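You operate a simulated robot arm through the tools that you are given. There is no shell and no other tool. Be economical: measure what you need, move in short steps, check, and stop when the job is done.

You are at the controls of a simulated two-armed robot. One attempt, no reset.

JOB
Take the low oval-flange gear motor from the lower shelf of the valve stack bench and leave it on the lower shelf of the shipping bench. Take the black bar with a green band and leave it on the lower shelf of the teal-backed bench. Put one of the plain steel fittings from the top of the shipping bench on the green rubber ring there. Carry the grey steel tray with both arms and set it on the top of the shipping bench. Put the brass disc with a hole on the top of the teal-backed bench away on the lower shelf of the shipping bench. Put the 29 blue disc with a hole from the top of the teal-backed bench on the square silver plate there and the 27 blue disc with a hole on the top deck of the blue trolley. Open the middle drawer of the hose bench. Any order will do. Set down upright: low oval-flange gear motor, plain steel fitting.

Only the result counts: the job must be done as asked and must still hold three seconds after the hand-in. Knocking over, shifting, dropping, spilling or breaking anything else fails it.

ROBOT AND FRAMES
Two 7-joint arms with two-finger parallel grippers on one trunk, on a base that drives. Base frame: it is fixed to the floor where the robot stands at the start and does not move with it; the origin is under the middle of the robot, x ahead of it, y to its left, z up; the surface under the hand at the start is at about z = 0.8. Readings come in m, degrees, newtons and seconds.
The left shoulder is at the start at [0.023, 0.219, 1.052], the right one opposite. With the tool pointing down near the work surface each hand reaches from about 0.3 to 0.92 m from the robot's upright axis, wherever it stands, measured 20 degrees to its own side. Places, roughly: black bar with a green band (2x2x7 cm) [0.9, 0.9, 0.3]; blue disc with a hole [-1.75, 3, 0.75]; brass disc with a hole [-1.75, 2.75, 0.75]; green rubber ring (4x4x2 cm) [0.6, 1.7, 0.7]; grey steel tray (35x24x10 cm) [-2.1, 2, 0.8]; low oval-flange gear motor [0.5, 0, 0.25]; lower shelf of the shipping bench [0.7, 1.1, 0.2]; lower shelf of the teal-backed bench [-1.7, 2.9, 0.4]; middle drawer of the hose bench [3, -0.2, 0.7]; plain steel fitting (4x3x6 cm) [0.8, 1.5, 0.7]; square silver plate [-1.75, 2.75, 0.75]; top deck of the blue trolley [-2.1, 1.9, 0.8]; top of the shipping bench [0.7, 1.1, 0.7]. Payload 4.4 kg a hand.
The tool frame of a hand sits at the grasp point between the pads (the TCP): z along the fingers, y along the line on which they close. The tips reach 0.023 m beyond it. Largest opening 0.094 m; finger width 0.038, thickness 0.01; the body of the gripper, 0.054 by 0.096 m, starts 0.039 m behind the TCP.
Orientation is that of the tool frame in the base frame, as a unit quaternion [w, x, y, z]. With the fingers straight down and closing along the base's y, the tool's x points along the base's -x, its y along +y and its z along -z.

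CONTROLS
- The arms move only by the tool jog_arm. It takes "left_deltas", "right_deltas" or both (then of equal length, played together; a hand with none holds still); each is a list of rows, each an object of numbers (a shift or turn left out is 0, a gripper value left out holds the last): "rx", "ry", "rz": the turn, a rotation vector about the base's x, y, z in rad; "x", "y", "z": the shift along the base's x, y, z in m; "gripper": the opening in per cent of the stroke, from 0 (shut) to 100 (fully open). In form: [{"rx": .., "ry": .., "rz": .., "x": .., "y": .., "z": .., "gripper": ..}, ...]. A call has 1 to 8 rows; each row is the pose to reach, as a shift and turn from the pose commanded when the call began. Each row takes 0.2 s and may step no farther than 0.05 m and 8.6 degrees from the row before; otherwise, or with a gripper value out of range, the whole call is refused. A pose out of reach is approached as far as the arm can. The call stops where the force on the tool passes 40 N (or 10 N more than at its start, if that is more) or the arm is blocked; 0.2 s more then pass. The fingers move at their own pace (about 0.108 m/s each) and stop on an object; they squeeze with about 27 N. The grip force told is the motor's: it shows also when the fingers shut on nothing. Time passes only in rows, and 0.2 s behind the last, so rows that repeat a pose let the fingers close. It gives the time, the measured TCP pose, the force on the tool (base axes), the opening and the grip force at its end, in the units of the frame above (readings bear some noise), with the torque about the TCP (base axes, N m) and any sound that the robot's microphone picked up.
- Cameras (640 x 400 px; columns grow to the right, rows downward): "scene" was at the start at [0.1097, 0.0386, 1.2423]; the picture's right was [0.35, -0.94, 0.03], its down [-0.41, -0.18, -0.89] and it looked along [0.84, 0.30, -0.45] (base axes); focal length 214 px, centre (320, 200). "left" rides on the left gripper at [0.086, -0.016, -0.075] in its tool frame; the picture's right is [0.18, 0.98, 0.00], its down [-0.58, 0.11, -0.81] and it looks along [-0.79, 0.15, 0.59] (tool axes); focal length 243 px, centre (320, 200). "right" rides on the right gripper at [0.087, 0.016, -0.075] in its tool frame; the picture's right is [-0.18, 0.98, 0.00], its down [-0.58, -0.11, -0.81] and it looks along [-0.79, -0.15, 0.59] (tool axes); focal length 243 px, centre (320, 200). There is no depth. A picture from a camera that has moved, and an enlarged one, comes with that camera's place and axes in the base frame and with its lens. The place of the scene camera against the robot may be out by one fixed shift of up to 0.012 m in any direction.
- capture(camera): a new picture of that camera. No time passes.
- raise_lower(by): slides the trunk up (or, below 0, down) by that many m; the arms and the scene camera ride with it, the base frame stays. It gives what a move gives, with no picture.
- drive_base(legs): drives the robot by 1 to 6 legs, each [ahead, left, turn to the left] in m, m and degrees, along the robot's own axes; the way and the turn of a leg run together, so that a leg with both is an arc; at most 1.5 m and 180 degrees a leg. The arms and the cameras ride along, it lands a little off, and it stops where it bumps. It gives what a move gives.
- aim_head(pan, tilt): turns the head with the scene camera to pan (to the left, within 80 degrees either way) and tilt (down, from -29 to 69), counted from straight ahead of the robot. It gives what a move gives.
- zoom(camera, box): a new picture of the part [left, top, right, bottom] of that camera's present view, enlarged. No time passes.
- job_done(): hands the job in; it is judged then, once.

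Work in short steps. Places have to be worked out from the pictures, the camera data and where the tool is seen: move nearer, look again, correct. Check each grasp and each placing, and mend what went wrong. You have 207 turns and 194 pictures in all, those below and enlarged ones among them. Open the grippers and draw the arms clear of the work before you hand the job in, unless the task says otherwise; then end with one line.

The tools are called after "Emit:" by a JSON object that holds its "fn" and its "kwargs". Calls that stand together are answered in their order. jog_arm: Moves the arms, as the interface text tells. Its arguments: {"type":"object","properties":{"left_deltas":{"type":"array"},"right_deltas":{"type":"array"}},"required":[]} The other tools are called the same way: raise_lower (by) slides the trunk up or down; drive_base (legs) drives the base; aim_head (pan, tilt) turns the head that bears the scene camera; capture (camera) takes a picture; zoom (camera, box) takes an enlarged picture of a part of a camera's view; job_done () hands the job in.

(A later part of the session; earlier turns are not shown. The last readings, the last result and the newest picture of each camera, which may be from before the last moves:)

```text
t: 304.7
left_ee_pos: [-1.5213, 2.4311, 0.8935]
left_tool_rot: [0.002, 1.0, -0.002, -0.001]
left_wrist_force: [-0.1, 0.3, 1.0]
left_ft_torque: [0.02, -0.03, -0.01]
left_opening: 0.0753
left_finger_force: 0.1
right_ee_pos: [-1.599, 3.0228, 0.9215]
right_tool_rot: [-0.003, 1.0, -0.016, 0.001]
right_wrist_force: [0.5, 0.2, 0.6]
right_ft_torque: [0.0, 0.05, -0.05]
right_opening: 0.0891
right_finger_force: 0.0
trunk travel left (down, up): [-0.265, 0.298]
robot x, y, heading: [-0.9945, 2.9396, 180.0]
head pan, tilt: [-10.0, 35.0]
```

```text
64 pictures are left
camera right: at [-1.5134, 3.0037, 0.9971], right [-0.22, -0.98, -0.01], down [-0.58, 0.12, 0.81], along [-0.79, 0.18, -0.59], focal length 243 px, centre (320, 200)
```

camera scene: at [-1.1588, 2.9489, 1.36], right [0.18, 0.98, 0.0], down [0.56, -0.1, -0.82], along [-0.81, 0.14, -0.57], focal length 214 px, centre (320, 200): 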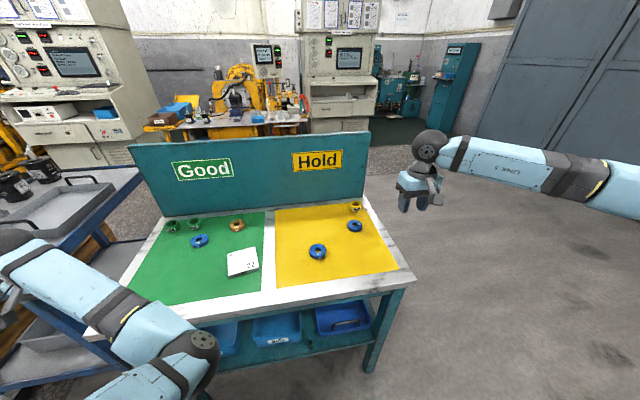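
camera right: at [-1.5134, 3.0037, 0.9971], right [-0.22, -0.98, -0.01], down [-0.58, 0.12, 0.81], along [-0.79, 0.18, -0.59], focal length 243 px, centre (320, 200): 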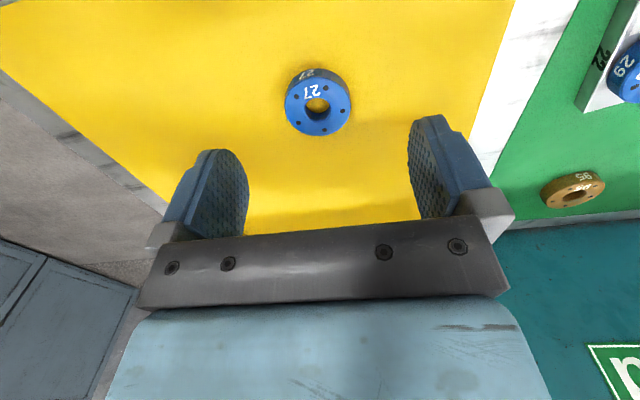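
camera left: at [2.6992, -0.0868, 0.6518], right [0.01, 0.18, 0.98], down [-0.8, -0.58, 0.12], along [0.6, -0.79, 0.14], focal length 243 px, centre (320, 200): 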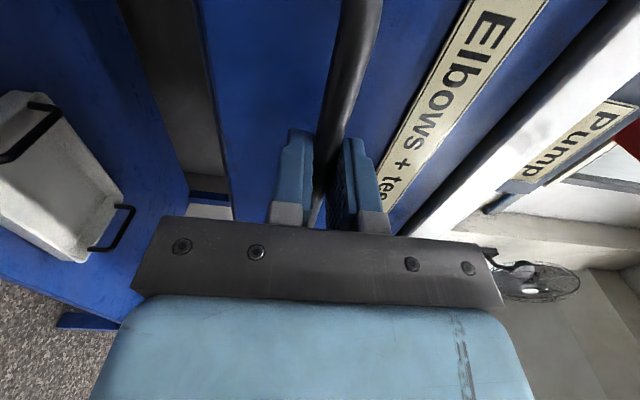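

Disc 27 is at (-1.614, 3.030). I descend, grasp and lift.

Emit:
{"fn": "jog_arm", "kwargs": {"right_deltas": [{"x": -0.015, "y": 0.007, "z": -0.03}, {"x": -0.015, "y": 0.007, "z": -0.065}, {"x": -0.015, "y": 0.007, "z": -0.092}, {"x": -0.015, "y": 0.007, "z": -0.092, "gripper": 0}, {"x": -0.015, "y": 0.007, "z": -0.092, "gripper": 0}, {"x": -0.015, "y": 0.007, "z": -0.092, "gripper": 0}, {"x": -0.015, "y": 0.007, "z": -0.06}, {"x": -0.015, "y": 0.007, "z": -0.015}]}}

Emit:
{"fn": "jog_arm", "kwargs": {"left_deltas": [{"x": -0.025, "y": 0.038, "z": 0.01}, {"x": -0.05, "y": 0.076, "z": 0.02}, {"x": -0.075, "y": 0.114, "z": 0.03}, {"x": -0.1, "y": 0.152, "z": 0.03}, {"x": -0.13, "y": 0.19, "z": 0.03}, {"x": -0.16, "y": 0.228, "z": 0.03}, {"x": -0.19, "y": 0.266, "z": 0.03}, {"x": -0.215, "y": 0.305, "z": 0.03}]}}

Emit:
{"fn": "capture", "kwargs": {"camera": "right"}}

Emit:
{"fn": "capture", "kwargs": {"camera": "left"}}

```text
t: 306.5
left_ee_pos: [-1.521, 2.4306, 0.8928]
left_tool_rot: [0.001, 1.0, -0.002, 0.0]
left_wrist_force: [0.2, -0.3, 0.1]
left_ft_torque: [0.02, 0.04, 0.04]
left_opening: 0.0754
left_finger_force: 0.1
right_ee_pos: [-1.6115, 3.0262, 0.9087]
right_tool_rot: [-0.005, 1.0, -0.016, 0.0]
right_wrist_force: [0.5, -0.5, -3.1]
right_ft_torque: [-0.02, -0.05, 0.0]
right_opening: 0.0542
right_finger_force: 27.2
trunk travel left (down, up): [-0.265, 0.298]
robot x, y, heading: [-0.9953, 2.9368, 179.9]
head pan, tilt: [-10.0, 35.0]
```

```text
t: 308.3
left_ee_pos: [-1.7343, 2.7224, 0.9194]
left_tool_rot: [0.006, 1.0, 0.002, 0.002]
left_wrist_force: [0.7, -1.2, 0.0]
left_ft_torque: [0.0, 0.0, 0.0]
left_opening: 0.0753
left_finger_force: 0.1
left hand out of reach, approached as far as the arm can: row 4
right_ee_pos: [-1.6123, 3.0271, 0.909]
right_tool_rot: [-0.004, 1.0, -0.017, 0.0]
right_wrist_force: [-1.0, 0.0, -3.4]
right_ft_torque: [-0.01, -0.04, 0.0]
right_opening: 0.054
right_finger_force: 27.0
trunk travel left (down, up): [-0.265, 0.298]
robot x, y, heading: [-0.9991, 2.9365, 179.8]
head pan, tilt: [-10.0, 35.0]
```

```text
63 pictures are left
camera right: at [-1.5272, 3.0083, 0.983], right [-0.22, -0.98, -0.01], down [-0.58, 0.12, 0.81], along [-0.79, 0.18, -0.59], focal length 243 px, centre (320, 200)
```

right: 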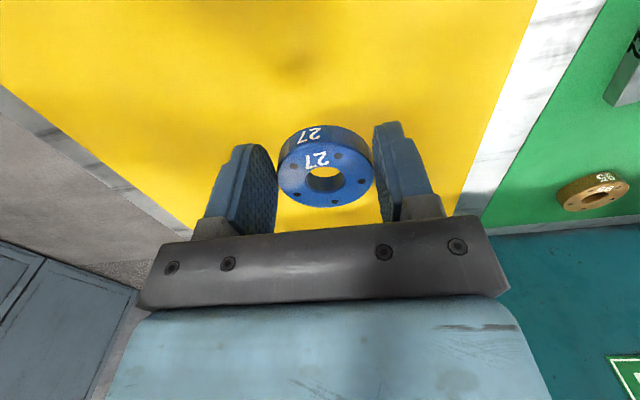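

```text
62 pictures are left
camera left: at [-1.6486, 2.7403, 0.9955], right [0.19, -0.98, 0.01], down [-0.58, -0.1, 0.81], along [-0.79, -0.16, -0.59], focal length 243 px, centre (320, 200)
```

left: 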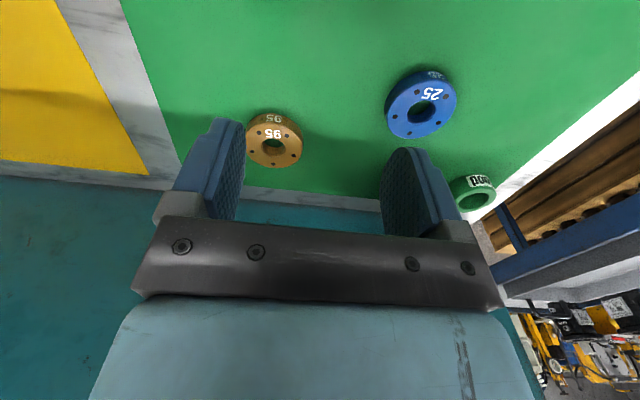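

27 is held. Brass 95 is at (-1.793, 2.751). I move the left hand over it and check before descending fully.

Emit:
{"fn": "jog_arm", "kwargs": {"left_deltas": [{"x": -0.03, "y": 0.015, "z": -0.01}, {"x": -0.058, "y": 0.029, "z": -0.03}, {"x": -0.058, "y": 0.029, "z": -0.06}]}}

Emit:
{"fn": "capture", "kwargs": {"camera": "left"}}

```text
t: 309.1
left_ee_pos: [-1.7968, 2.7632, 0.8608]
left_tool_rot: [0.001, 1.0, -0.003, 0.001]
left_wrist_force: [0.0, 0.5, 0.2]
left_ft_torque: [-0.01, -0.01, 0.03]
left_opening: 0.0752
left_finger_force: 0.0
right_ee_pos: [-1.6136, 3.026, 0.908]
right_tool_rot: [-0.005, 1.0, -0.016, 0.0]
right_wrist_force: [0.1, -0.5, -3.0]
right_ft_torque: [0.01, -0.05, 0.04]
right_opening: 0.054
right_finger_force: 26.7
trunk travel left (down, up): [-0.265, 0.298]
robot x, y, heading: [-0.9947, 2.9443, 179.9]
head pan, tilt: [-10.0, 35.0]
```

```text
61 pictures are left
camera left: at [-1.7102, 2.7799, 0.9376], right [0.18, -0.98, 0.0], down [-0.58, -0.11, 0.81], along [-0.79, -0.15, -0.59], focal length 243 px, centre (320, 200)
```

left: 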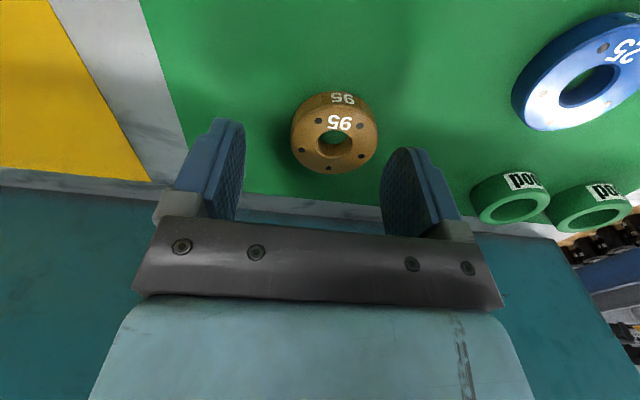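

I shift 8 mm in y, descend and grasp the brass disc.

Emit:
{"fn": "jog_arm", "kwargs": {"left_deltas": [{"x": 0.004, "y": -0.008, "z": -0.01}, {"x": 0.004, "y": -0.008, "z": -0.031}, {"x": 0.004, "y": -0.008, "z": -0.031, "gripper": 0}, {"x": 0.004, "y": -0.008, "z": -0.031, "gripper": 0}, {"x": 0.004, "y": -0.008, "z": -0.031, "gripper": 0}, {"x": 0.004, "y": -0.008, "z": 0.01}, {"x": 0.004, "y": -0.008, "z": 0.05}]}}

Emit:
{"fn": "capture", "kwargs": {"camera": "left"}}

```text
t: 310.7
left_ee_pos: [-1.7889, 2.7567, 0.9123]
left_tool_rot: [0.001, 1.0, -0.003, 0.001]
left_wrist_force: [-0.4, 0.1, 0.2]
left_ft_torque: [-0.02, 0.03, 0.02]
left_opening: 0.0
left_finger_force: 26.9
right_ee_pos: [-1.6116, 3.0271, 0.9083]
right_tool_rot: [-0.005, 1.0, -0.017, 0.001]
right_wrist_force: [-1.4, 0.6, -3.1]
right_ft_torque: [0.01, -0.06, -0.01]
right_opening: 0.054
right_finger_force: 27.1
trunk travel left (down, up): [-0.265, 0.298]
robot x, y, heading: [-0.9897, 2.9324, 179.9]
head pan, tilt: [-10.0, 35.0]
```

```text
60 pictures are left
camera left: at [-1.7034, 2.7735, 0.9895], right [0.18, -0.98, 0.0], down [-0.58, -0.1, 0.81], along [-0.79, -0.15, -0.59], focal length 243 px, centre (320, 200)
```

left: 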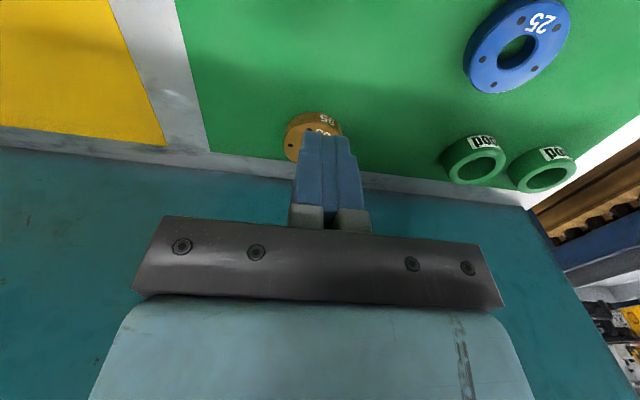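

It missed: the fingers shut above or past the disc. I open and look again.

Emit:
{"fn": "jog_arm", "kwargs": {"left_deltas": [{"x": 0.03, "gripper": 85}, {"x": 0.03, "gripper": 85}, {"x": 0.03, "gripper": 85}]}}

Emit:
{"fn": "capture", "kwargs": {"camera": "left"}}

```text
t: 311.5
left_ee_pos: [-1.7593, 2.7583, 0.9123]
left_tool_rot: [0.001, 1.0, -0.003, 0.0]
left_wrist_force: [-0.2, 0.0, 0.1]
left_ft_torque: [0.02, 0.0, 0.0]
left_opening: 0.0798
left_finger_force: 0.1
right_ee_pos: [-1.6119, 3.0272, 0.9083]
right_tool_rot: [-0.004, 1.0, -0.016, 0.0]
right_wrist_force: [0.1, 0.3, -1.2]
right_ft_torque: [0.04, -0.02, -0.02]
right_opening: 0.0538
right_finger_force: 27.3
trunk travel left (down, up): [-0.265, 0.298]
robot x, y, heading: [-0.9927, 2.9386, 180.0]
head pan, tilt: [-10.0, 35.0]
```

```text
59 pictures are left
camera left: at [-1.6734, 2.7738, 0.9896], right [0.18, -0.98, 0.0], down [-0.58, -0.1, 0.81], along [-0.79, -0.15, -0.59], focal length 243 px, centre (320, 200)
```

left: 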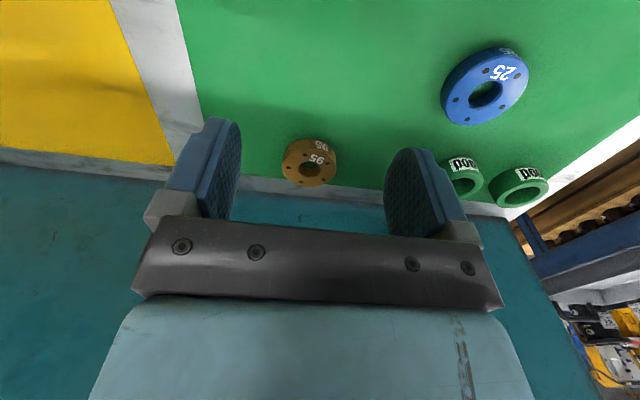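

The disc got squeezed backward to x ≈ -1.835. I move over it closer and look again.

Emit:
{"fn": "jog_arm", "kwargs": {"left_deltas": [{"x": -0.035, "y": -0.004, "z": -0.02}, {"x": -0.07, "y": -0.006, "z": -0.05}, {"x": -0.07, "y": -0.006, "z": -0.055}]}}

Emit:
{"fn": "capture", "kwargs": {"camera": "left"}}

Emit:
{"fn": "zoom", "kwargs": {"camera": "scene", "box": [150, 180, 350, 290]}}

```text
t: 312.3
left_ee_pos: [-1.8293, 2.7539, 0.8583]
left_tool_rot: [0.001, 1.0, -0.001, 0.0]
left_wrist_force: [-0.6, 0.0, 0.3]
left_ft_torque: [-0.01, 0.0, -0.01]
left_opening: 0.0801
left_finger_force: 0.1
right_ee_pos: [-1.6123, 3.0264, 0.9089]
right_tool_rot: [-0.005, 1.0, -0.016, 0.001]
right_wrist_force: [0.5, -0.3, -2.5]
right_ft_torque: [0.02, -0.06, 0.02]
right_opening: 0.0541
right_finger_force: 26.5
trunk travel left (down, up): [-0.265, 0.298]
robot x, y, heading: [-0.9969, 2.9378, 179.9]
head pan, tilt: [-10.0, 35.0]
```

```text
58 pictures are left
camera left: at [-1.7433, 2.7691, 0.9358], right [0.18, -0.98, 0.0], down [-0.58, -0.11, 0.81], along [-0.79, -0.15, -0.59], focal length 243 px, centre (320, 200)
```

left: 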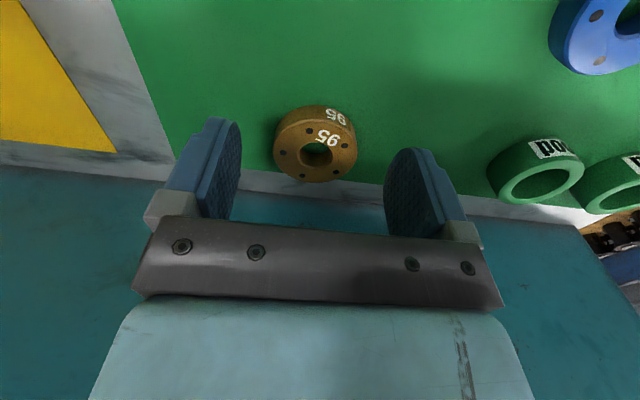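

```text
3.20 times, centred on (250, 235) of scene
camera zoom: at [-1.1584, 2.9487, 1.36], right [0.18, 0.98, 0.0], down [0.56, -0.1, -0.82], along [-0.81, 0.14, -0.57], focal length 686 px, centre (544, 88)
```

zoom: 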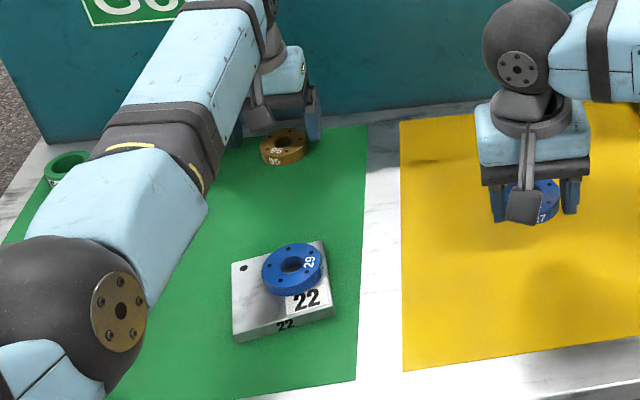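

I position 1.8 cm further back, descend and close, then check the opening before lifting.

Emit:
{"fn": "jog_arm", "kwargs": {"left_deltas": [{"x": -0.018}, {"x": -0.018, "z": -0.02}, {"x": -0.018, "z": -0.032}, {"x": -0.018, "z": -0.032, "gripper": 0}, {"x": -0.018, "z": -0.032, "gripper": 0}, {"x": -0.018, "z": -0.032, "gripper": 0}]}}

Emit:
{"fn": "capture", "kwargs": {"camera": "left"}}

```text
t: 313.7
left_ee_pos: [-1.8382, 2.7477, 0.8308]
left_tool_rot: [0.001, 1.0, -0.002, 0.0]
left_wrist_force: [-2.5, -1.6, 3.4]
left_ft_torque: [0.13, 0.13, 0.07]
left_opening: 0.0521
left_finger_force: 27.7
left hand out of reach, approached as far as the arm can: row 1, 2, 3, 4, 5, 6
right_ee_pos: [-1.6123, 3.027, 0.9093]
right_tool_rot: [-0.004, 1.0, -0.016, -0.001]
right_wrist_force: [0.5, 0.2, -3.2]
right_ft_torque: [-0.02, -0.02, 0.01]
right_opening: 0.0538
right_finger_force: 26.7
trunk travel left (down, up): [-0.265, 0.298]
robot x, y, heading: [-0.9955, 2.937, 179.7]
head pan, tilt: [-10.0, 35.0]
```

```text
56 pictures are left
camera left: at [-1.7517, 2.7647, 0.908], right [0.18, -0.98, 0.0], down [-0.58, -0.11, 0.81], along [-0.79, -0.15, -0.59], focal length 243 px, centre (320, 200)
```

left: 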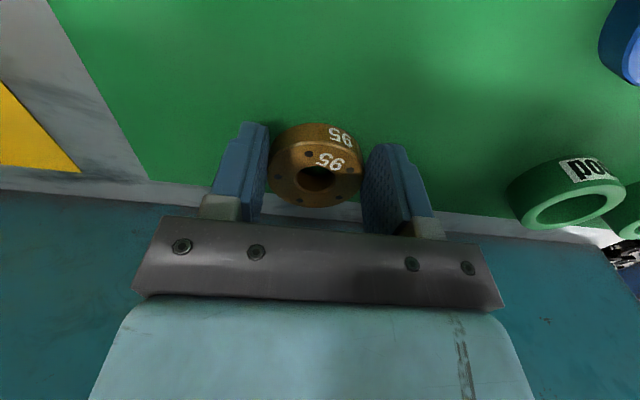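

The brass disc is gripped (0.052 m). I lift both hands clear, back off, raise the trunk and move in front of the trolley.

Emit:
{"fn": "jog_arm", "kwargs": {"left_deltas": [{"z": 0.035}, {"z": 0.075}, {"x": 0.04, "y": -0.01, "z": 0.09}, {"x": 0.08, "y": -0.03, "z": 0.09}, {"x": 0.12, "y": -0.05, "z": 0.09}, {"x": 0.16, "y": -0.08, "z": 0.09}, {"x": 0.2, "y": -0.11, "z": 0.09}]}}

Emit:
{"fn": "raise_lower", "kwargs": {"by": 0.29}}

Emit:
{"fn": "drive_base", "kwargs": {"legs": [[-0.4, 0, 0], [0, 1.0, 0]]}}

Emit:
{"fn": "aim_head", "kwargs": {"pan": 0, "tilt": 38}}

Emit:
{"fn": "capture", "kwargs": {"camera": "scene"}}

```text
t: 315.5
left_ee_pos: [-1.6479, 2.5927, 0.9192]
left_tool_rot: [0.02, 1.0, 0.019, -0.007]
left_wrist_force: [0.1, -0.6, -1.5]
left_ft_torque: [-0.01, -0.03, -0.02]
left_opening: 0.0521
left_finger_force: 26.9
left hand out of reach, approached as far as the arm can: row 7
right_ee_pos: [-1.6121, 3.0254, 0.9085]
right_tool_rot: [-0.005, 1.0, -0.017, 0.001]
right_wrist_force: [0.9, 0.4, -2.0]
right_ft_torque: [0.0, -0.06, 0.0]
right_opening: 0.0542
right_finger_force: 27.0
trunk travel left (down, up): [-0.265, 0.298]
robot x, y, heading: [-0.9933, 2.9361, 179.9]
head pan, tilt: [-10.0, 35.0]
stopped in row 7 (left hand): the arm was blocked; the commanded pose is now the measured one
```

```text
t: 318.4
left_ee_pos: [-1.6477, 2.5953, 1.2081]
left_tool_rot: [0.02, 1.0, 0.018, -0.006]
left_wrist_force: [-0.3, 0.0, -2.6]
left_ft_torque: [0.0, -0.01, 0.04]
left_opening: 0.0525
left_finger_force: 27.0
right_ee_pos: [-1.612, 3.0275, 1.1975]
right_tool_rot: [-0.005, 1.0, -0.017, 0.0]
right_wrist_force: [0.3, -0.6, -2.4]
right_ft_torque: [-0.01, -0.01, 0.02]
right_opening: 0.0542
right_finger_force: 27.1
trunk travel left (down, up): [-0.555, 0.008]
robot x, y, heading: [-0.9957, 2.9365, 180.0]
head pan, tilt: [-10.0, 35.0]
```

```text
t: 329.6
left_ee_pos: [-1.2643, 1.6156, 1.2109]
left_tool_rot: [0.019, 1.0, 0.01, -0.006]
left_wrist_force: [0.6, 0.3, -2.9]
left_ft_torque: [0.0, -0.08, 0.03]
left_opening: 0.0518
left_finger_force: 26.9
right_ee_pos: [-1.222, 2.0461, 1.1982]
right_tool_rot: [-0.005, 1.0, -0.025, 0.0]
right_wrist_force: [-0.1, 0.9, -1.9]
right_ft_torque: [0.0, -0.04, 0.02]
right_opening: 0.0535
right_finger_force: 26.9
trunk travel left (down, up): [-0.555, 0.008]
robot x, y, heading: [-0.6033, 1.9473, 178.8]
head pan, tilt: [-10.0, 35.0]
```

```text
t: 330.3
left_ee_pos: [-1.2653, 1.6146, 1.2092]
left_tool_rot: [0.021, 1.0, 0.012, -0.005]
left_wrist_force: [0.0, 0.1, -2.1]
left_ft_torque: [0.04, -0.06, -0.01]
left_opening: 0.0517
left_finger_force: 26.6
right_ee_pos: [-1.222, 2.0466, 1.1979]
right_tool_rot: [-0.005, 1.0, -0.024, 0.002]
right_wrist_force: [0.3, 0.6, -2.4]
right_ft_torque: [0.0, -0.03, -0.01]
right_opening: 0.0534
right_finger_force: 26.7
trunk travel left (down, up): [-0.555, 0.008]
robot x, y, heading: [-0.6028, 1.9502, 179.0]
head pan, tilt: [0.0, 38.0]
```

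```text
55 pictures are left
camera scene: at [-0.7692, 1.9448, 1.6454], right [0.02, 1.0, 0.0], down [0.62, -0.01, -0.79], along [-0.79, 0.02, -0.62], focal length 214 px, centre (320, 200)
```

scene: 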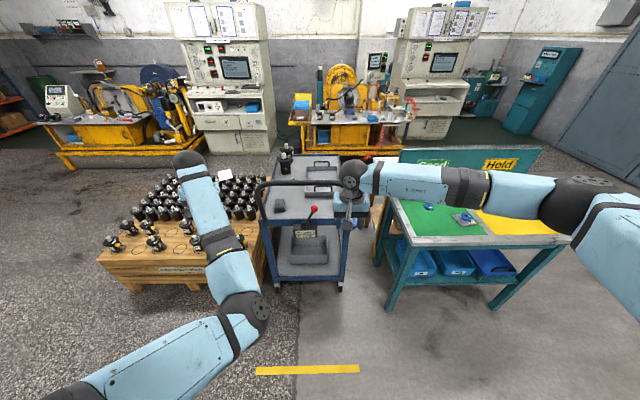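

I zoom in on the trolley deck.

Emit:
{"fn": "zoom", "kwargs": {"camera": "scene", "box": [245, 140, 365, 230]}}

```text
4.44 times, centred on (305, 185) of scene
camera zoom: at [-0.7692, 1.9448, 1.6454], right [0.02, 1.0, 0.0], down [0.62, -0.01, -0.79], along [-0.79, 0.02, -0.62], focal length 953 px, centre (387, 267)
```

zoom: 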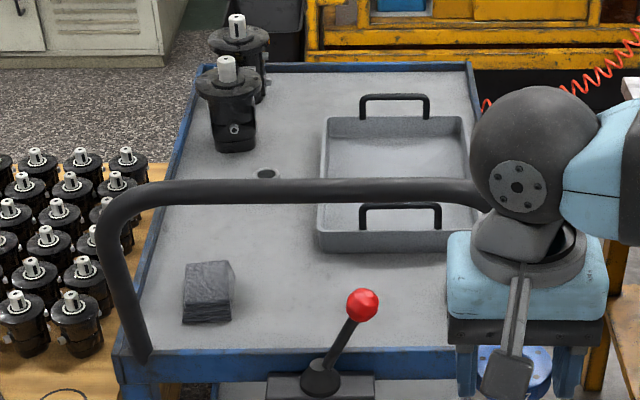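

The arch bar is at about x -1.60, z 1.10, and there is free deck space at about (-1.87, 1.79). I drive in with the hands held above the bar.

Emit:
{"fn": "drive_base", "kwargs": {"legs": [[0.3, 0.25, 1], [0.24, 0, 0]]}}

Emit:
{"fn": "raise_lower", "kwargs": {"by": -0.12}}

Emit:
{"fn": "capture", "kwargs": {"camera": "scene"}}

Emit:
{"fn": "capture", "kwargs": {"camera": "right"}}

```text
t: 334.4
left_ee_pos: [-1.796, 1.3646, 1.2102]
left_tool_rot: [0.021, 1.0, 0.018, -0.006]
left_wrist_force: [-0.8, -0.6, -2.2]
left_ft_torque: [-0.01, -0.02, 0.01]
left_opening: 0.0519
left_finger_force: 27.2
right_ee_pos: [-1.7566, 1.7962, 1.199]
right_tool_rot: [-0.004, 1.0, -0.019, 0.0]
right_wrist_force: [0.6, 0.1, -2.9]
right_ft_torque: [0.0, -0.06, 0.02]
right_opening: 0.0533
right_finger_force: 26.9
trunk travel left (down, up): [-0.555, 0.008]
robot x, y, heading: [-1.1389, 1.7048, 179.6]
head pan, tilt: [0.0, 38.0]
```

```text
t: 335.9
left_ee_pos: [-1.7968, 1.3636, 1.0911]
left_tool_rot: [0.021, 1.0, 0.019, -0.006]
left_wrist_force: [-0.2, -0.7, -3.5]
left_ft_torque: [0.01, -0.05, 0.01]
left_opening: 0.0518
left_finger_force: 26.9
right_ee_pos: [-1.7584, 1.796, 1.0778]
right_tool_rot: [-0.004, 1.0, -0.019, 0.0]
right_wrist_force: [0.7, 0.3, -2.0]
right_ft_torque: [-0.01, -0.02, -0.01]
right_opening: 0.0537
right_finger_force: 26.9
trunk travel left (down, up): [-0.435, 0.128]
robot x, y, heading: [-1.1391, 1.7028, 179.5]
head pan, tilt: [0.0, 38.0]
```

```text
53 pictures are left
camera scene: at [-1.3047, 1.7013, 1.5255], right [0.01, 1.0, 0.0], down [0.62, 0.0, -0.79], along [-0.79, 0.01, -0.62], focal length 214 px, centre (320, 200)
```

scene: 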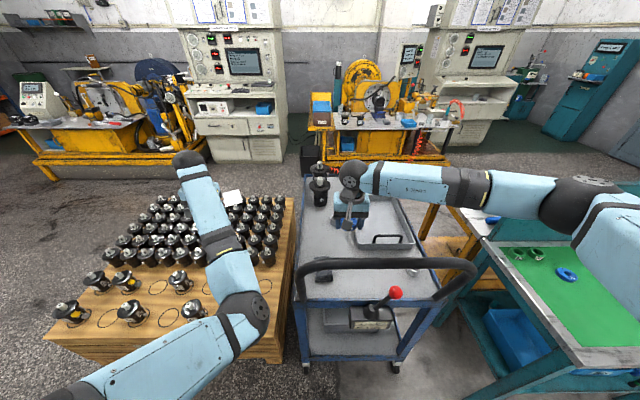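

```text
52 pictures are left
camera right: at [-1.6732, 1.7772, 1.1533], right [-0.22, -0.98, -0.01], down [-0.58, 0.12, 0.81], along [-0.79, 0.18, -0.59], focal length 243 px, centre (320, 200)
```

right: 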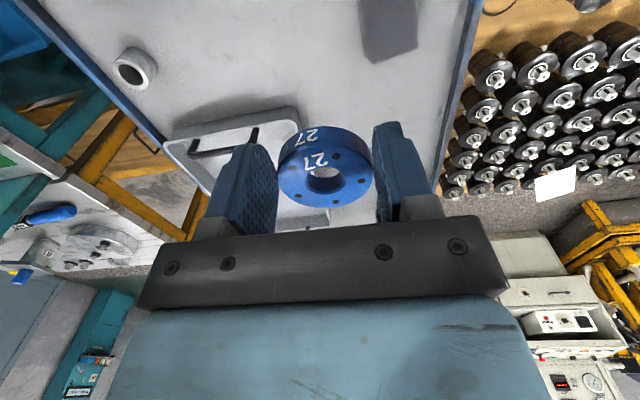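

The spot at (-1.87, 1.79) is clear on the deck. I move there and lower.

Emit:
{"fn": "jog_arm", "kwargs": {"right_deltas": [{"x": -0.04}, {"x": -0.08}, {"x": -0.112, "y": -0.005, "z": -0.02}, {"x": -0.112, "y": -0.005, "z": -0.065}, {"x": -0.112, "y": -0.005, "z": -0.11}, {"x": -0.112, "y": -0.005, "z": -0.155}, {"x": -0.112, "y": -0.005, "z": -0.2}]}}

Emit:
{"fn": "capture", "kwargs": {"camera": "right"}}

Emit:
{"fn": "capture", "kwargs": {"camera": "scene"}}

```text
t: 337.5
left_ee_pos: [-1.797, 1.3645, 1.0889]
left_tool_rot: [0.022, 1.0, 0.017, -0.006]
left_wrist_force: [-0.1, 1.0, -1.5]
left_ft_torque: [0.01, -0.07, 0.02]
left_opening: 0.0515
left_finger_force: 26.9
right_ee_pos: [-1.8707, 1.7912, 0.8784]
right_tool_rot: [-0.004, 1.0, -0.018, 0.0]
right_wrist_force: [0.5, -0.4, -2.5]
right_ft_torque: [-0.02, -0.03, -0.01]
right_opening: 0.0535
right_finger_force: 27.1
trunk travel left (down, up): [-0.435, 0.128]
robot x, y, heading: [-1.1416, 1.7059, 179.7]
head pan, tilt: [0.0, 38.0]
```

```text
51 pictures are left
camera right: at [-1.7857, 1.7715, 0.9536], right [-0.22, -0.98, -0.01], down [-0.58, 0.12, 0.81], along [-0.79, 0.18, -0.59], focal length 243 px, centre (320, 200)
```

right: 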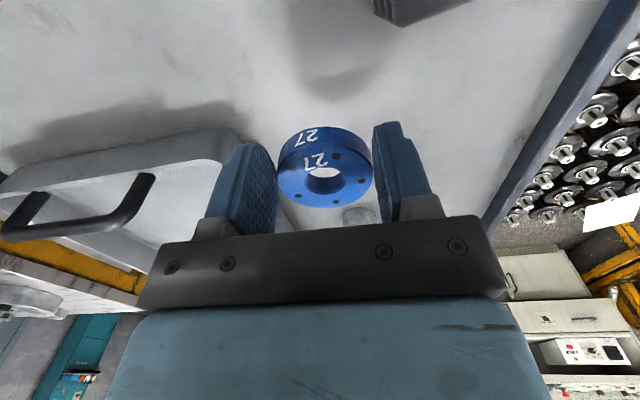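

```text
50 pictures are left
camera scene: at [-1.306, 1.7009, 1.5253], right [0.01, 1.0, 0.0], down [0.62, 0.0, -0.79], along [-0.79, 0.01, -0.62], focal length 214 px, centre (320, 200)
```

scene: 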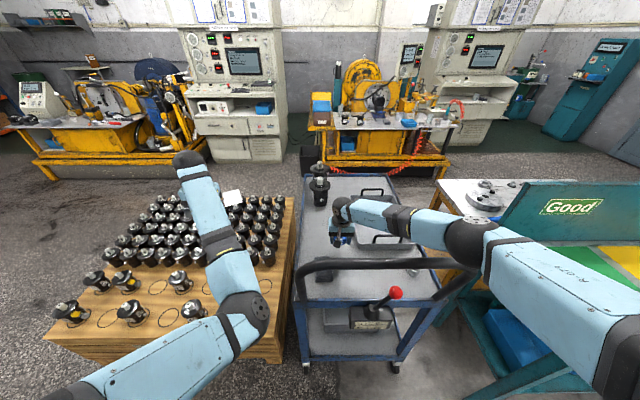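

The tray corner is close to one finger. I shift to (-1.89, 1.762), away from both the tray and the pad, then lower to contact.

Emit:
{"fn": "jog_arm", "kwargs": {"right_deltas": [{"x": -0.02, "y": -0.029}, {"x": -0.02, "y": -0.029, "z": -0.02}, {"x": -0.02, "y": -0.029, "z": -0.035}, {"x": -0.02, "y": -0.029, "z": -0.045}, {"x": -0.02, "y": -0.029, "z": -0.052}]}}

Emit:
{"fn": "capture", "kwargs": {"camera": "right"}}

```text
t: 338.7
left_ee_pos: [-1.7997, 1.3728, 1.0943]
left_tool_rot: [0.024, 1.0, 0.016, -0.006]
left_wrist_force: [-0.3, 0.8, -2.3]
left_ft_torque: [0.03, -0.05, -0.02]
left_opening: 0.0516
left_finger_force: 26.6
right_ee_pos: [-1.8995, 1.7775, 0.8381]
right_tool_rot: [-0.003, 1.0, -0.023, -0.006]
right_wrist_force: [0.0, -0.3, -1.7]
right_ft_torque: [-0.01, 0.01, 0.0]
right_opening: 0.0533
right_finger_force: 27.1
trunk travel left (down, up): [-0.435, 0.128]
robot x, y, heading: [-1.1413, 1.7077, 179.5]
head pan, tilt: [0.0, 38.0]
```

```text
49 pictures are left
camera right: at [-1.8125, 1.7577, 0.9104], right [-0.23, -0.97, 0.0], down [-0.57, 0.13, 0.81], along [-0.79, 0.19, -0.58], focal length 243 px, centre (320, 200)
```

right: 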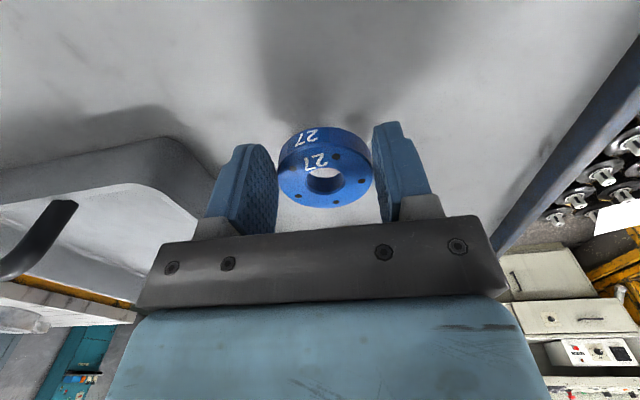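

Clear on all sides. I lower to contact.

Emit:
{"fn": "jog_arm", "kwargs": {"right_deltas": [{"z": -0.006}, {"z": -0.012}, {"z": -0.018}, {"z": -0.024}]}}

```text
t: 339.9
left_ee_pos: [-1.7969, 1.365, 1.0858]
left_tool_rot: [0.019, 1.0, 0.017, -0.006]
left_wrist_force: [0.1, -1.5, -2.0]
left_ft_torque: [0.03, -0.06, -0.01]
left_opening: 0.0517
left_finger_force: 26.6
right_ee_pos: [-1.9089, 1.7916, 0.8395]
right_tool_rot: [-0.011, 0.999, -0.031, -0.024]
right_wrist_force: [2.9, -4.6, -9.2]
right_ft_torque: [0.26, 0.16, -0.03]
right_opening: 0.0532
right_finger_force: 26.5
right hand out of reach, approached as far as the arm can: row 1, 2, 3, 4
trunk travel left (down, up): [-0.435, 0.128]
robot x, y, heading: [-1.137, 1.7041, 179.4]
head pan, tilt: [0.0, 38.0]
stopped in row 4 (right hand): the arm was blocked; the commanded pose is now the measured one
```

The arm is blocked. I check the scene before continuing.

Emit:
{"fn": "zoom", "kwargs": {"camera": "scene", "box": [270, 160, 510, 320]}}

Emit:
{"fn": "capture", "kwargs": {"camera": "right"}}

```text
2.50 times, centred on (390, 240) of scene
camera zoom: at [-1.3047, 1.7007, 1.5219], right [0.01, 1.0, 0.0], down [0.61, 0.0, -0.79], along [-0.79, 0.01, -0.61], focal length 536 px, centre (145, 100)
```

zoom: 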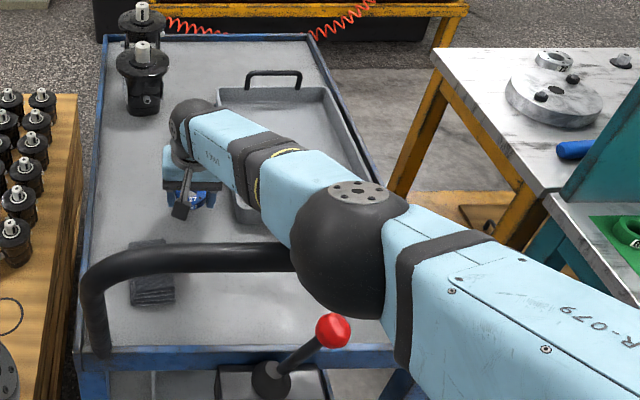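

```text
47 pictures are left
camera right: at [-1.8213, 1.7689, 0.9096], right [-0.24, -0.97, -0.01], down [-0.54, 0.12, 0.83], along [-0.81, 0.21, -0.55], focal length 243 px, centre (320, 200)
```

right: 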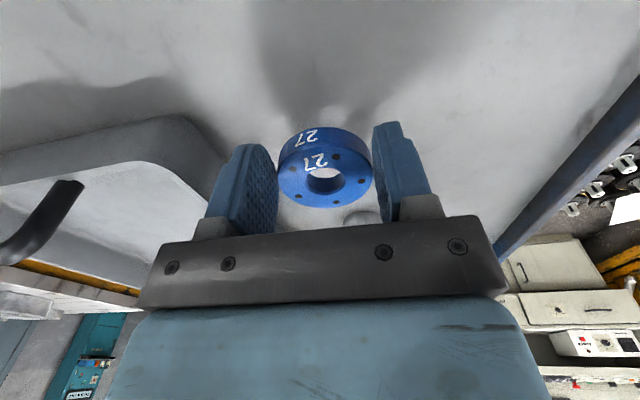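

The elbow is hanging onto the arch bar. I lift the hand off, raise the trunk so the arm straightens above the bar, and then lower the hand again.

Emit:
{"fn": "jog_arm", "kwargs": {"right_deltas": [{"z": 0.04}, {"x": 0.01, "y": -0.015, "z": 0.08}]}}

Emit:
{"fn": "raise_lower", "kwargs": {"by": 0.09}}

Emit:
{"fn": "capture", "kwargs": {"camera": "scene"}}

```text
t: 340.5
left_ee_pos: [-1.7967, 1.3666, 1.0894]
left_tool_rot: [0.02, 1.0, 0.016, -0.007]
left_wrist_force: [-0.5, -0.2, -2.8]
left_ft_torque: [0.02, -0.03, 0.0]
left_opening: 0.0513
left_finger_force: 26.2
right_ee_pos: [-1.8948, 1.7779, 0.9194]
right_tool_rot: [-0.013, 0.999, -0.032, -0.02]
right_wrist_force: [-0.9, 1.8, -1.6]
right_ft_torque: [-0.06, -0.04, -0.03]
right_opening: 0.053
right_finger_force: 26.5
right hand out of reach, approached as far as the arm can: row 1
trunk travel left (down, up): [-0.435, 0.128]
robot x, y, heading: [-1.1455, 1.7086, 179.6]
head pan, tilt: [0.0, 38.0]
```

```text
t: 341.8
left_ee_pos: [-1.7979, 1.3661, 1.1787]
left_tool_rot: [0.021, 1.0, 0.017, -0.006]
left_wrist_force: [0.5, 0.1, -2.6]
left_ft_torque: [0.04, -0.04, 0.0]
left_opening: 0.0516
left_finger_force: 26.7
right_ee_pos: [-1.8945, 1.7748, 1.0092]
right_tool_rot: [-0.009, 0.999, -0.029, -0.02]
right_wrist_force: [-0.5, -0.5, -1.8]
right_ft_torque: [0.01, -0.04, 0.0]
right_opening: 0.0527
right_finger_force: 27.7
trunk travel left (down, up): [-0.525, 0.038]
robot x, y, heading: [-1.1422, 1.7062, 179.6]
head pan, tilt: [0.0, 38.0]
```

```text
46 pictures are left
camera scene: at [-1.3068, 1.7027, 1.6153], right [0.01, 1.0, 0.0], down [0.62, -0.01, -0.79], along [-0.79, 0.01, -0.62], focal length 214 px, centre (320, 200)
```

scene: 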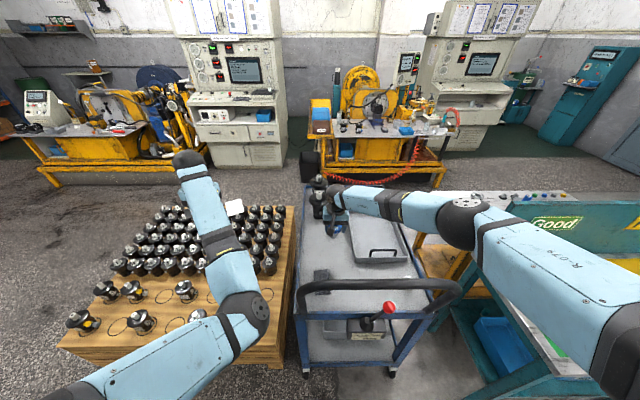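

The elbow is clear of the bar now. I lower the hand toward the deck again.

Emit:
{"fn": "jog_arm", "kwargs": {"right_deltas": [{"y": -0.005, "z": -0.045}, {"y": -0.01, "z": -0.09}, {"y": -0.01, "z": -0.13}, {"y": -0.01, "z": -0.155}, {"y": -0.01, "z": -0.167}]}}

Emit:
{"fn": "capture", "kwargs": {"camera": "right"}}

Emit:
{"fn": "zoom", "kwargs": {"camera": "scene", "box": [270, 160, 510, 320]}}

```text
t: 343.0
left_ee_pos: [-1.7983, 1.3671, 1.1787]
left_tool_rot: [0.022, 1.0, 0.016, -0.006]
left_wrist_force: [-0.1, 0.2, -1.5]
left_ft_torque: [-0.02, -0.03, 0.01]
left_opening: 0.0513
left_finger_force: 27.0
right_ee_pos: [-1.8687, 1.7773, 0.8675]
right_tool_rot: [-0.009, 0.999, -0.029, -0.02]
right_wrist_force: [0.0, -0.3, -2.6]
right_ft_torque: [0.03, -0.03, 0.01]
right_opening: 0.0527
right_finger_force: 27.5
right hand out of reach, approached as far as the arm can: row 3, 4, 5
trunk travel left (down, up): [-0.525, 0.038]
robot x, y, heading: [-1.1457, 1.7091, 179.3]
head pan, tilt: [0.0, 38.0]
```

```text
45 pictures are left
camera right: at [-1.7809, 1.7553, 0.938], right [-0.24, -0.97, -0.01], down [-0.54, 0.13, 0.83], along [-0.8, 0.2, -0.56], focal length 243 px, centre (320, 200)
```

right: 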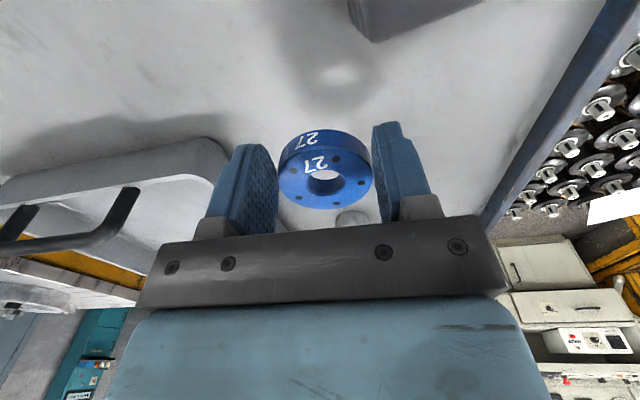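

```text
2.50 times, centred on (390, 240) of scene
camera zoom: at [-1.3063, 1.7035, 1.6154], right [0.01, 1.0, 0.0], down [0.62, -0.01, -0.79], along [-0.79, 0.01, -0.62], focal length 536 px, centre (145, 100)
```

zoom: 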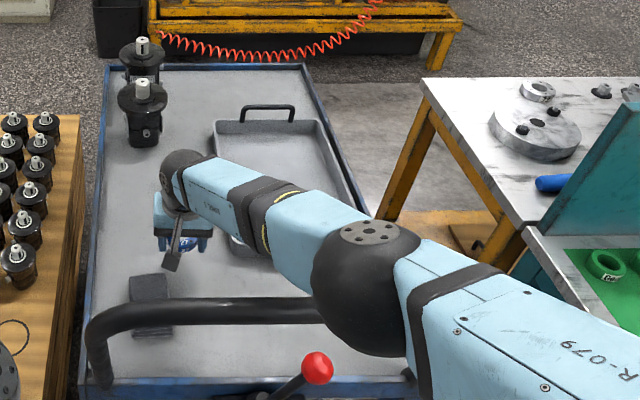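

The arm is fully extended. I shift slightly away from the tray (-y, +x), then lower the trunk the last few centimetres.

Emit:
{"fn": "jog_arm", "kwargs": {"right_deltas": [{"x": 0.015, "y": -0.017, "z": 0.03}]}}

Emit:
{"fn": "raise_lower", "kwargs": {"by": -0.025}}

Emit:
{"fn": "capture", "kwargs": {"camera": "right"}}

```text
t: 343.4
left_ee_pos: [-1.7985, 1.3685, 1.1797]
left_tool_rot: [0.022, 1.0, 0.016, -0.006]
left_wrist_force: [0.4, 1.3, -3.1]
left_ft_torque: [-0.03, -0.06, 0.03]
left_opening: 0.0516
left_finger_force: 27.3
right_ee_pos: [-1.8515, 1.7631, 0.8984]
right_tool_rot: [-0.008, 0.999, -0.028, -0.019]
right_wrist_force: [0.4, 0.1, -1.4]
right_ft_torque: [0.01, -0.04, 0.0]
right_opening: 0.0527
right_finger_force: 26.7
trunk travel left (down, up): [-0.525, 0.038]
robot x, y, heading: [-1.1469, 1.7062, 179.4]
head pan, tilt: [0.0, 38.0]
```

```text
t: 344.1
left_ee_pos: [-1.7982, 1.3647, 1.1542]
left_tool_rot: [0.02, 1.0, 0.017, -0.005]
left_wrist_force: [0.4, 0.2, -2.3]
left_ft_torque: [0.07, -0.01, 0.02]
left_opening: 0.0515
left_finger_force: 26.9
right_ee_pos: [-1.852, 1.7604, 0.8732]
right_tool_rot: [-0.01, 0.999, -0.029, -0.02]
right_wrist_force: [0.0, 0.3, -2.4]
right_ft_torque: [-0.01, -0.06, -0.04]
right_opening: 0.0528
right_finger_force: 27.5
trunk travel left (down, up): [-0.5, 0.063]
robot x, y, heading: [-1.1426, 1.7091, 179.6]
head pan, tilt: [0.0, 38.0]
```

```text
43 pictures are left
camera right: at [-1.7631, 1.7389, 0.9454], right [-0.24, -0.97, -0.01], down [-0.54, 0.13, 0.83], along [-0.8, 0.21, -0.56], focal length 243 px, centre (320, 200)
```

right: 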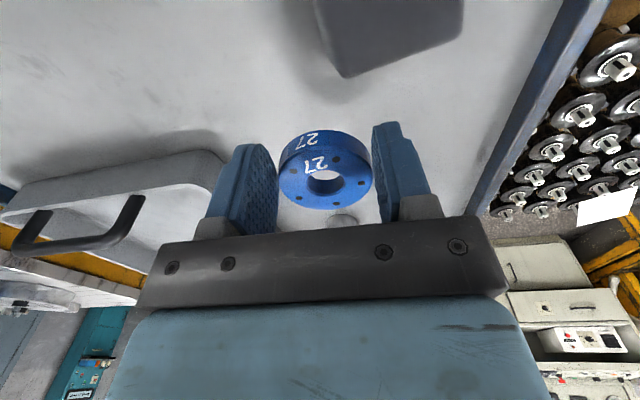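

The pad corner is too close to the disc here. I go back 2.5 cm in x and lower stepwise.

Emit:
{"fn": "jog_arm", "kwargs": {"right_deltas": [{"x": -0.013}, {"x": -0.026, "z": -0.01}, {"x": -0.026, "z": -0.025}, {"x": -0.026, "z": -0.035}]}}

Emit:
{"fn": "capture", "kwargs": {"camera": "right"}}

```text
t: 345.1
left_ee_pos: [-1.7995, 1.367, 1.154]
left_tool_rot: [0.022, 1.0, 0.017, -0.006]
left_wrist_force: [0.0, 0.3, -2.4]
left_ft_torque: [0.03, -0.05, 0.04]
left_opening: 0.0516
left_finger_force: 26.9
right_ee_pos: [-1.868, 1.7648, 0.849]
right_tool_rot: [-0.009, 0.999, -0.029, -0.019]
right_wrist_force: [-0.5, -0.3, -2.0]
right_ft_torque: [-0.01, -0.04, 0.01]
right_opening: 0.0528
right_finger_force: 26.8
right hand out of reach, approached as far as the arm can: row 3, 4
trunk travel left (down, up): [-0.5, 0.063]
robot x, y, heading: [-1.1411, 1.7072, 179.6]
head pan, tilt: [0.0, 38.0]
```

```text
42 pictures are left
camera right: at [-1.7803, 1.7431, 0.9204], right [-0.24, -0.97, -0.01], down [-0.54, 0.13, 0.83], along [-0.8, 0.21, -0.56], focal length 243 px, centre (320, 200)
```

right: 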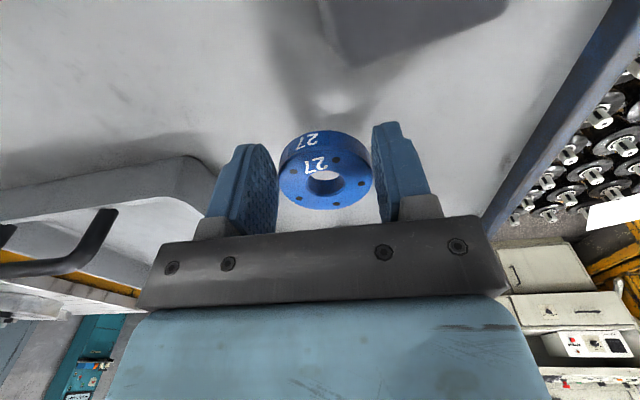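

Clear of both. I lower the trunk for the last 2 cm.

Emit:
{"fn": "raise_lower", "kwargs": {"by": -0.015}}

Emit:
{"fn": "jog_arm", "kwargs": {"right_deltas": [{"z": -0.004}, {"z": -0.008}]}}

```text
t: 345.7
left_ee_pos: [-1.7977, 1.3669, 1.1395]
left_tool_rot: [0.021, 1.0, 0.017, -0.006]
left_wrist_force: [0.7, -0.9, -2.2]
left_ft_torque: [0.03, -0.04, 0.0]
left_opening: 0.0513
left_finger_force: 26.5
right_ee_pos: [-1.8677, 1.764, 0.8344]
right_tool_rot: [-0.008, 0.999, -0.028, -0.019]
right_wrist_force: [1.3, 0.6, -1.5]
right_ft_torque: [0.02, -0.09, -0.06]
right_opening: 0.0527
right_finger_force: 26.9
trunk travel left (down, up): [-0.485, 0.078]
robot x, y, heading: [-1.1424, 1.7059, 179.5]
head pan, tilt: [0.0, 38.0]
```

```text
t: 346.3
left_ee_pos: [-1.7976, 1.3679, 1.1399]
left_tool_rot: [0.021, 1.0, 0.016, -0.006]
left_wrist_force: [-0.1, -0.2, -2.1]
left_ft_torque: [0.01, -0.06, 0.01]
left_opening: 0.0514
left_finger_force: 27.1
right_ee_pos: [-1.8662, 1.7638, 0.83]
right_tool_rot: [-0.009, 0.999, -0.029, -0.019]
right_wrist_force: [-0.4, 0.4, -2.5]
right_ft_torque: [-0.02, -0.06, -0.03]
right_opening: 0.0527
right_finger_force: 27.4
right hand out of reach, approached as far as the arm can: row 2
trunk travel left (down, up): [-0.485, 0.078]
robot x, y, heading: [-1.1427, 1.7027, 179.3]
head pan, tilt: [0.0, 38.0]
```

No contact yet, so I lower the trunk a little more.

Emit:
{"fn": "raise_lower", "kwargs": {"by": -0.008}}

Emit:
{"fn": "raise_lower", "kwargs": {"by": -0.006}}

Emit:
{"fn": "capture", "kwargs": {"camera": "right"}}

```text
t: 346.9
left_ee_pos: [-1.7953, 1.3661, 1.1349]
left_tool_rot: [0.02, 1.0, 0.017, -0.008]
left_wrist_force: [-0.6, 0.4, -2.6]
left_ft_torque: [0.01, -0.06, 0.02]
left_opening: 0.0516
left_finger_force: 26.7
right_ee_pos: [-1.8695, 1.7644, 0.8311]
right_tool_rot: [-0.009, 0.999, -0.029, -0.024]
right_wrist_force: [-0.3, 0.3, -2.1]
right_ft_torque: [-0.03, -0.07, 0.01]
right_opening: 0.0526
right_finger_force: 27.4
trunk travel left (down, up): [-0.477, 0.086]
robot x, y, heading: [-1.1436, 1.7098, 179.5]
head pan, tilt: [0.0, 38.0]
```

```text
t: 347.4
left_ee_pos: [-1.7929, 1.3667, 1.1315]
left_tool_rot: [0.02, 1.0, 0.017, -0.009]
left_wrist_force: [0.0, 0.5, -2.4]
left_ft_torque: [0.01, -0.06, -0.02]
left_opening: 0.0515
left_finger_force: 27.5
right_ee_pos: [-1.8736, 1.7655, 0.8337]
right_tool_rot: [-0.01, 0.999, -0.029, -0.031]
right_wrist_force: [-1.1, 0.2, -2.0]
right_ft_torque: [0.0, -0.07, 0.02]
right_opening: 0.0529
right_finger_force: 27.0
trunk travel left (down, up): [-0.471, 0.092]
robot x, y, heading: [-1.1419, 1.7073, 179.3]
head pan, tilt: [0.0, 38.0]
```

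```text
41 pictures are left
camera right: at [-1.7841, 1.7426, 0.9028], right [-0.24, -0.97, -0.01], down [-0.52, 0.13, 0.84], along [-0.82, 0.21, -0.54], focal length 243 px, centre (320, 200)
```

right: 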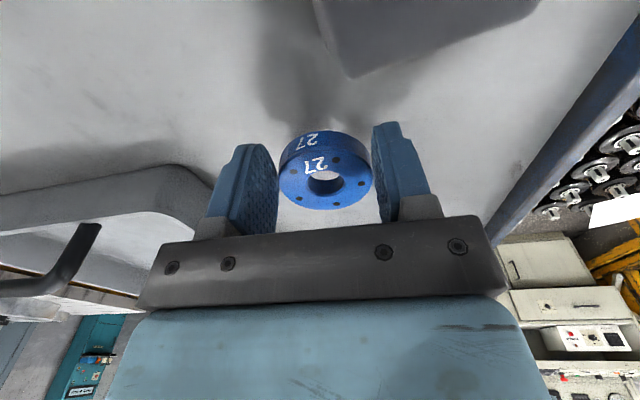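

The trunk went down but the hand did not: the elbow rests on the arch, and the deck is actually at z ≈ 0.75. This end is unsuitable. I raise up, withdraw over the bar, and approach from the trolley's far end, which has no arch.

Emit:
{"fn": "raise_lower", "kwargs": {"by": 0.09}}

Emit:
{"fn": "jog_arm", "kwargs": {"right_deltas": [{"z": 0.045}, {"z": 0.09}, {"x": 0.02, "z": 0.13}, {"x": 0.05, "y": 0.01, "z": 0.17}, {"x": 0.08, "y": 0.02, "z": 0.21}, {"x": 0.1, "y": 0.03, "z": 0.25}, {"x": 0.12, "y": 0.04, "z": 0.28}, {"x": 0.13, "y": 0.05, "z": 0.3}]}}

Emit:
{"fn": "capture", "kwargs": {"camera": "scene"}}

```text
t: 348.7
left_ee_pos: [-1.7978, 1.3679, 1.2147]
left_tool_rot: [0.021, 1.0, 0.017, -0.006]
left_wrist_force: [0.6, 0.1, -2.3]
left_ft_torque: [-0.01, -0.03, 0.04]
left_opening: 0.0517
left_finger_force: 27.3
right_ee_pos: [-1.8664, 1.7641, 0.9058]
right_tool_rot: [-0.009, 0.999, -0.028, -0.019]
right_wrist_force: [0.2, 0.3, -1.3]
right_ft_torque: [0.02, -0.03, 0.03]
right_opening: 0.0527
right_finger_force: 26.9
trunk travel left (down, up): [-0.561, 0.002]
robot x, y, heading: [-1.1425, 1.7076, 179.4]
head pan, tilt: [0.0, 38.0]
```

```text
refused: row 4 steps farther than a row can; nothing moved
```

```text
40 pictures are left
camera scene: at [-1.3058, 1.7029, 1.6514], right [0.01, 1.0, 0.0], down [0.62, -0.01, -0.79], along [-0.79, 0.01, -0.62], focal length 214 px, centre (320, 200)
```

scene: 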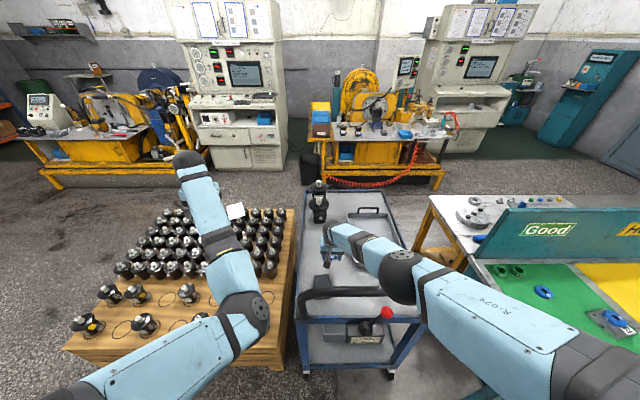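

The trolley looks unmoved. I resend the retreat with shorter steps.

Emit:
{"fn": "jog_arm", "kwargs": {"right_deltas": [{"z": 0.045}, {"z": 0.09}, {"x": 0.01, "z": 0.13}, {"x": 0.03, "y": 0.01, "z": 0.165}, {"x": 0.05, "y": 0.02, "z": 0.2}, {"x": 0.07, "y": 0.03, "z": 0.235}, {"x": 0.09, "y": 0.04, "z": 0.265}, {"x": 0.11, "y": 0.05, "z": 0.29}]}}

Emit:
{"fn": "drive_base", "kwargs": {"legs": [[-0.55, 0, 0]]}}

Emit:
{"fn": "aim_head", "kwargs": {"pan": 50, "tilt": 30}}

Emit:
{"fn": "capture", "kwargs": {"camera": "scene"}}

```text
t: 350.5
left_ee_pos: [-1.7983, 1.3677, 1.2155]
left_tool_rot: [0.022, 1.0, 0.016, -0.007]
left_wrist_force: [0.1, -0.2, -3.3]
left_ft_torque: [-0.04, -0.04, -0.02]
left_opening: 0.0514
left_finger_force: 26.9
right_ee_pos: [-1.7551, 1.8117, 1.1979]
right_tool_rot: [-0.01, 0.999, -0.029, -0.02]
right_wrist_force: [0.2, -0.1, -3.1]
right_ft_torque: [0.01, -0.02, 0.0]
right_opening: 0.0526
right_finger_force: 27.4
trunk travel left (down, up): [-0.561, 0.002]
robot x, y, heading: [-1.1415, 1.7058, 179.6]
head pan, tilt: [0.0, 38.0]
```

```text
t: 353.7
left_ee_pos: [-1.2399, 1.3649, 1.2144]
left_tool_rot: [0.022, 1.0, 0.012, -0.006]
left_wrist_force: [-1.0, 0.5, -2.1]
left_ft_torque: [0.0, -0.07, 0.0]
left_opening: 0.0515
left_finger_force: 26.8
right_ee_pos: [-1.1958, 1.8082, 1.1967]
right_tool_rot: [-0.01, 0.999, -0.032, -0.019]
right_wrist_force: [-0.3, -0.1, -2.4]
right_ft_torque: [-0.05, -0.07, 0.01]
right_opening: 0.0526
right_finger_force: 26.9
trunk travel left (down, up): [-0.561, 0.002]
robot x, y, heading: [-0.5823, 1.7, 178.9]
head pan, tilt: [0.0, 38.0]
```

```text
t: 354.9
left_ee_pos: [-1.24, 1.365, 1.2163]
left_tool_rot: [0.021, 1.0, 0.012, -0.007]
left_wrist_force: [0.1, -0.3, -2.1]
left_ft_torque: [0.04, -0.07, -0.02]
left_opening: 0.0515
left_finger_force: 27.1
right_ee_pos: [-1.195, 1.8092, 1.1975]
right_tool_rot: [-0.009, 0.999, -0.032, -0.019]
right_wrist_force: [-1.0, -0.1, -1.6]
right_ft_torque: [0.0, -0.04, 0.0]
right_opening: 0.0524
right_finger_force: 27.2
trunk travel left (down, up): [-0.561, 0.002]
robot x, y, heading: [-0.5842, 1.6979, 178.9]
head pan, tilt: [50.0, 30.0]
```

```text
39 pictures are left
camera scene: at [-0.7186, 1.6274, 1.6637], right [-0.75, 0.66, 0.0], down [0.33, 0.38, -0.87], along [-0.57, -0.65, -0.5], focal length 214 px, centre (320, 200)
```

scene: 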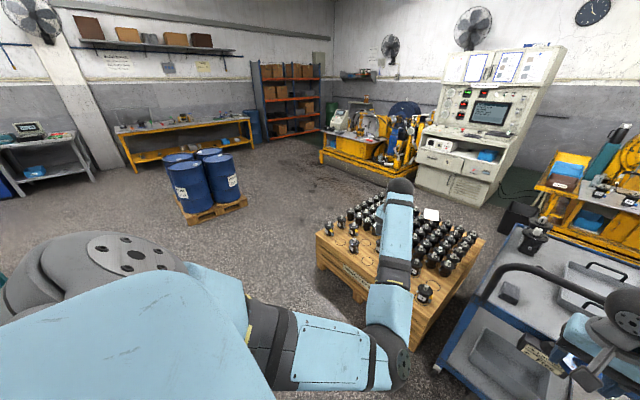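

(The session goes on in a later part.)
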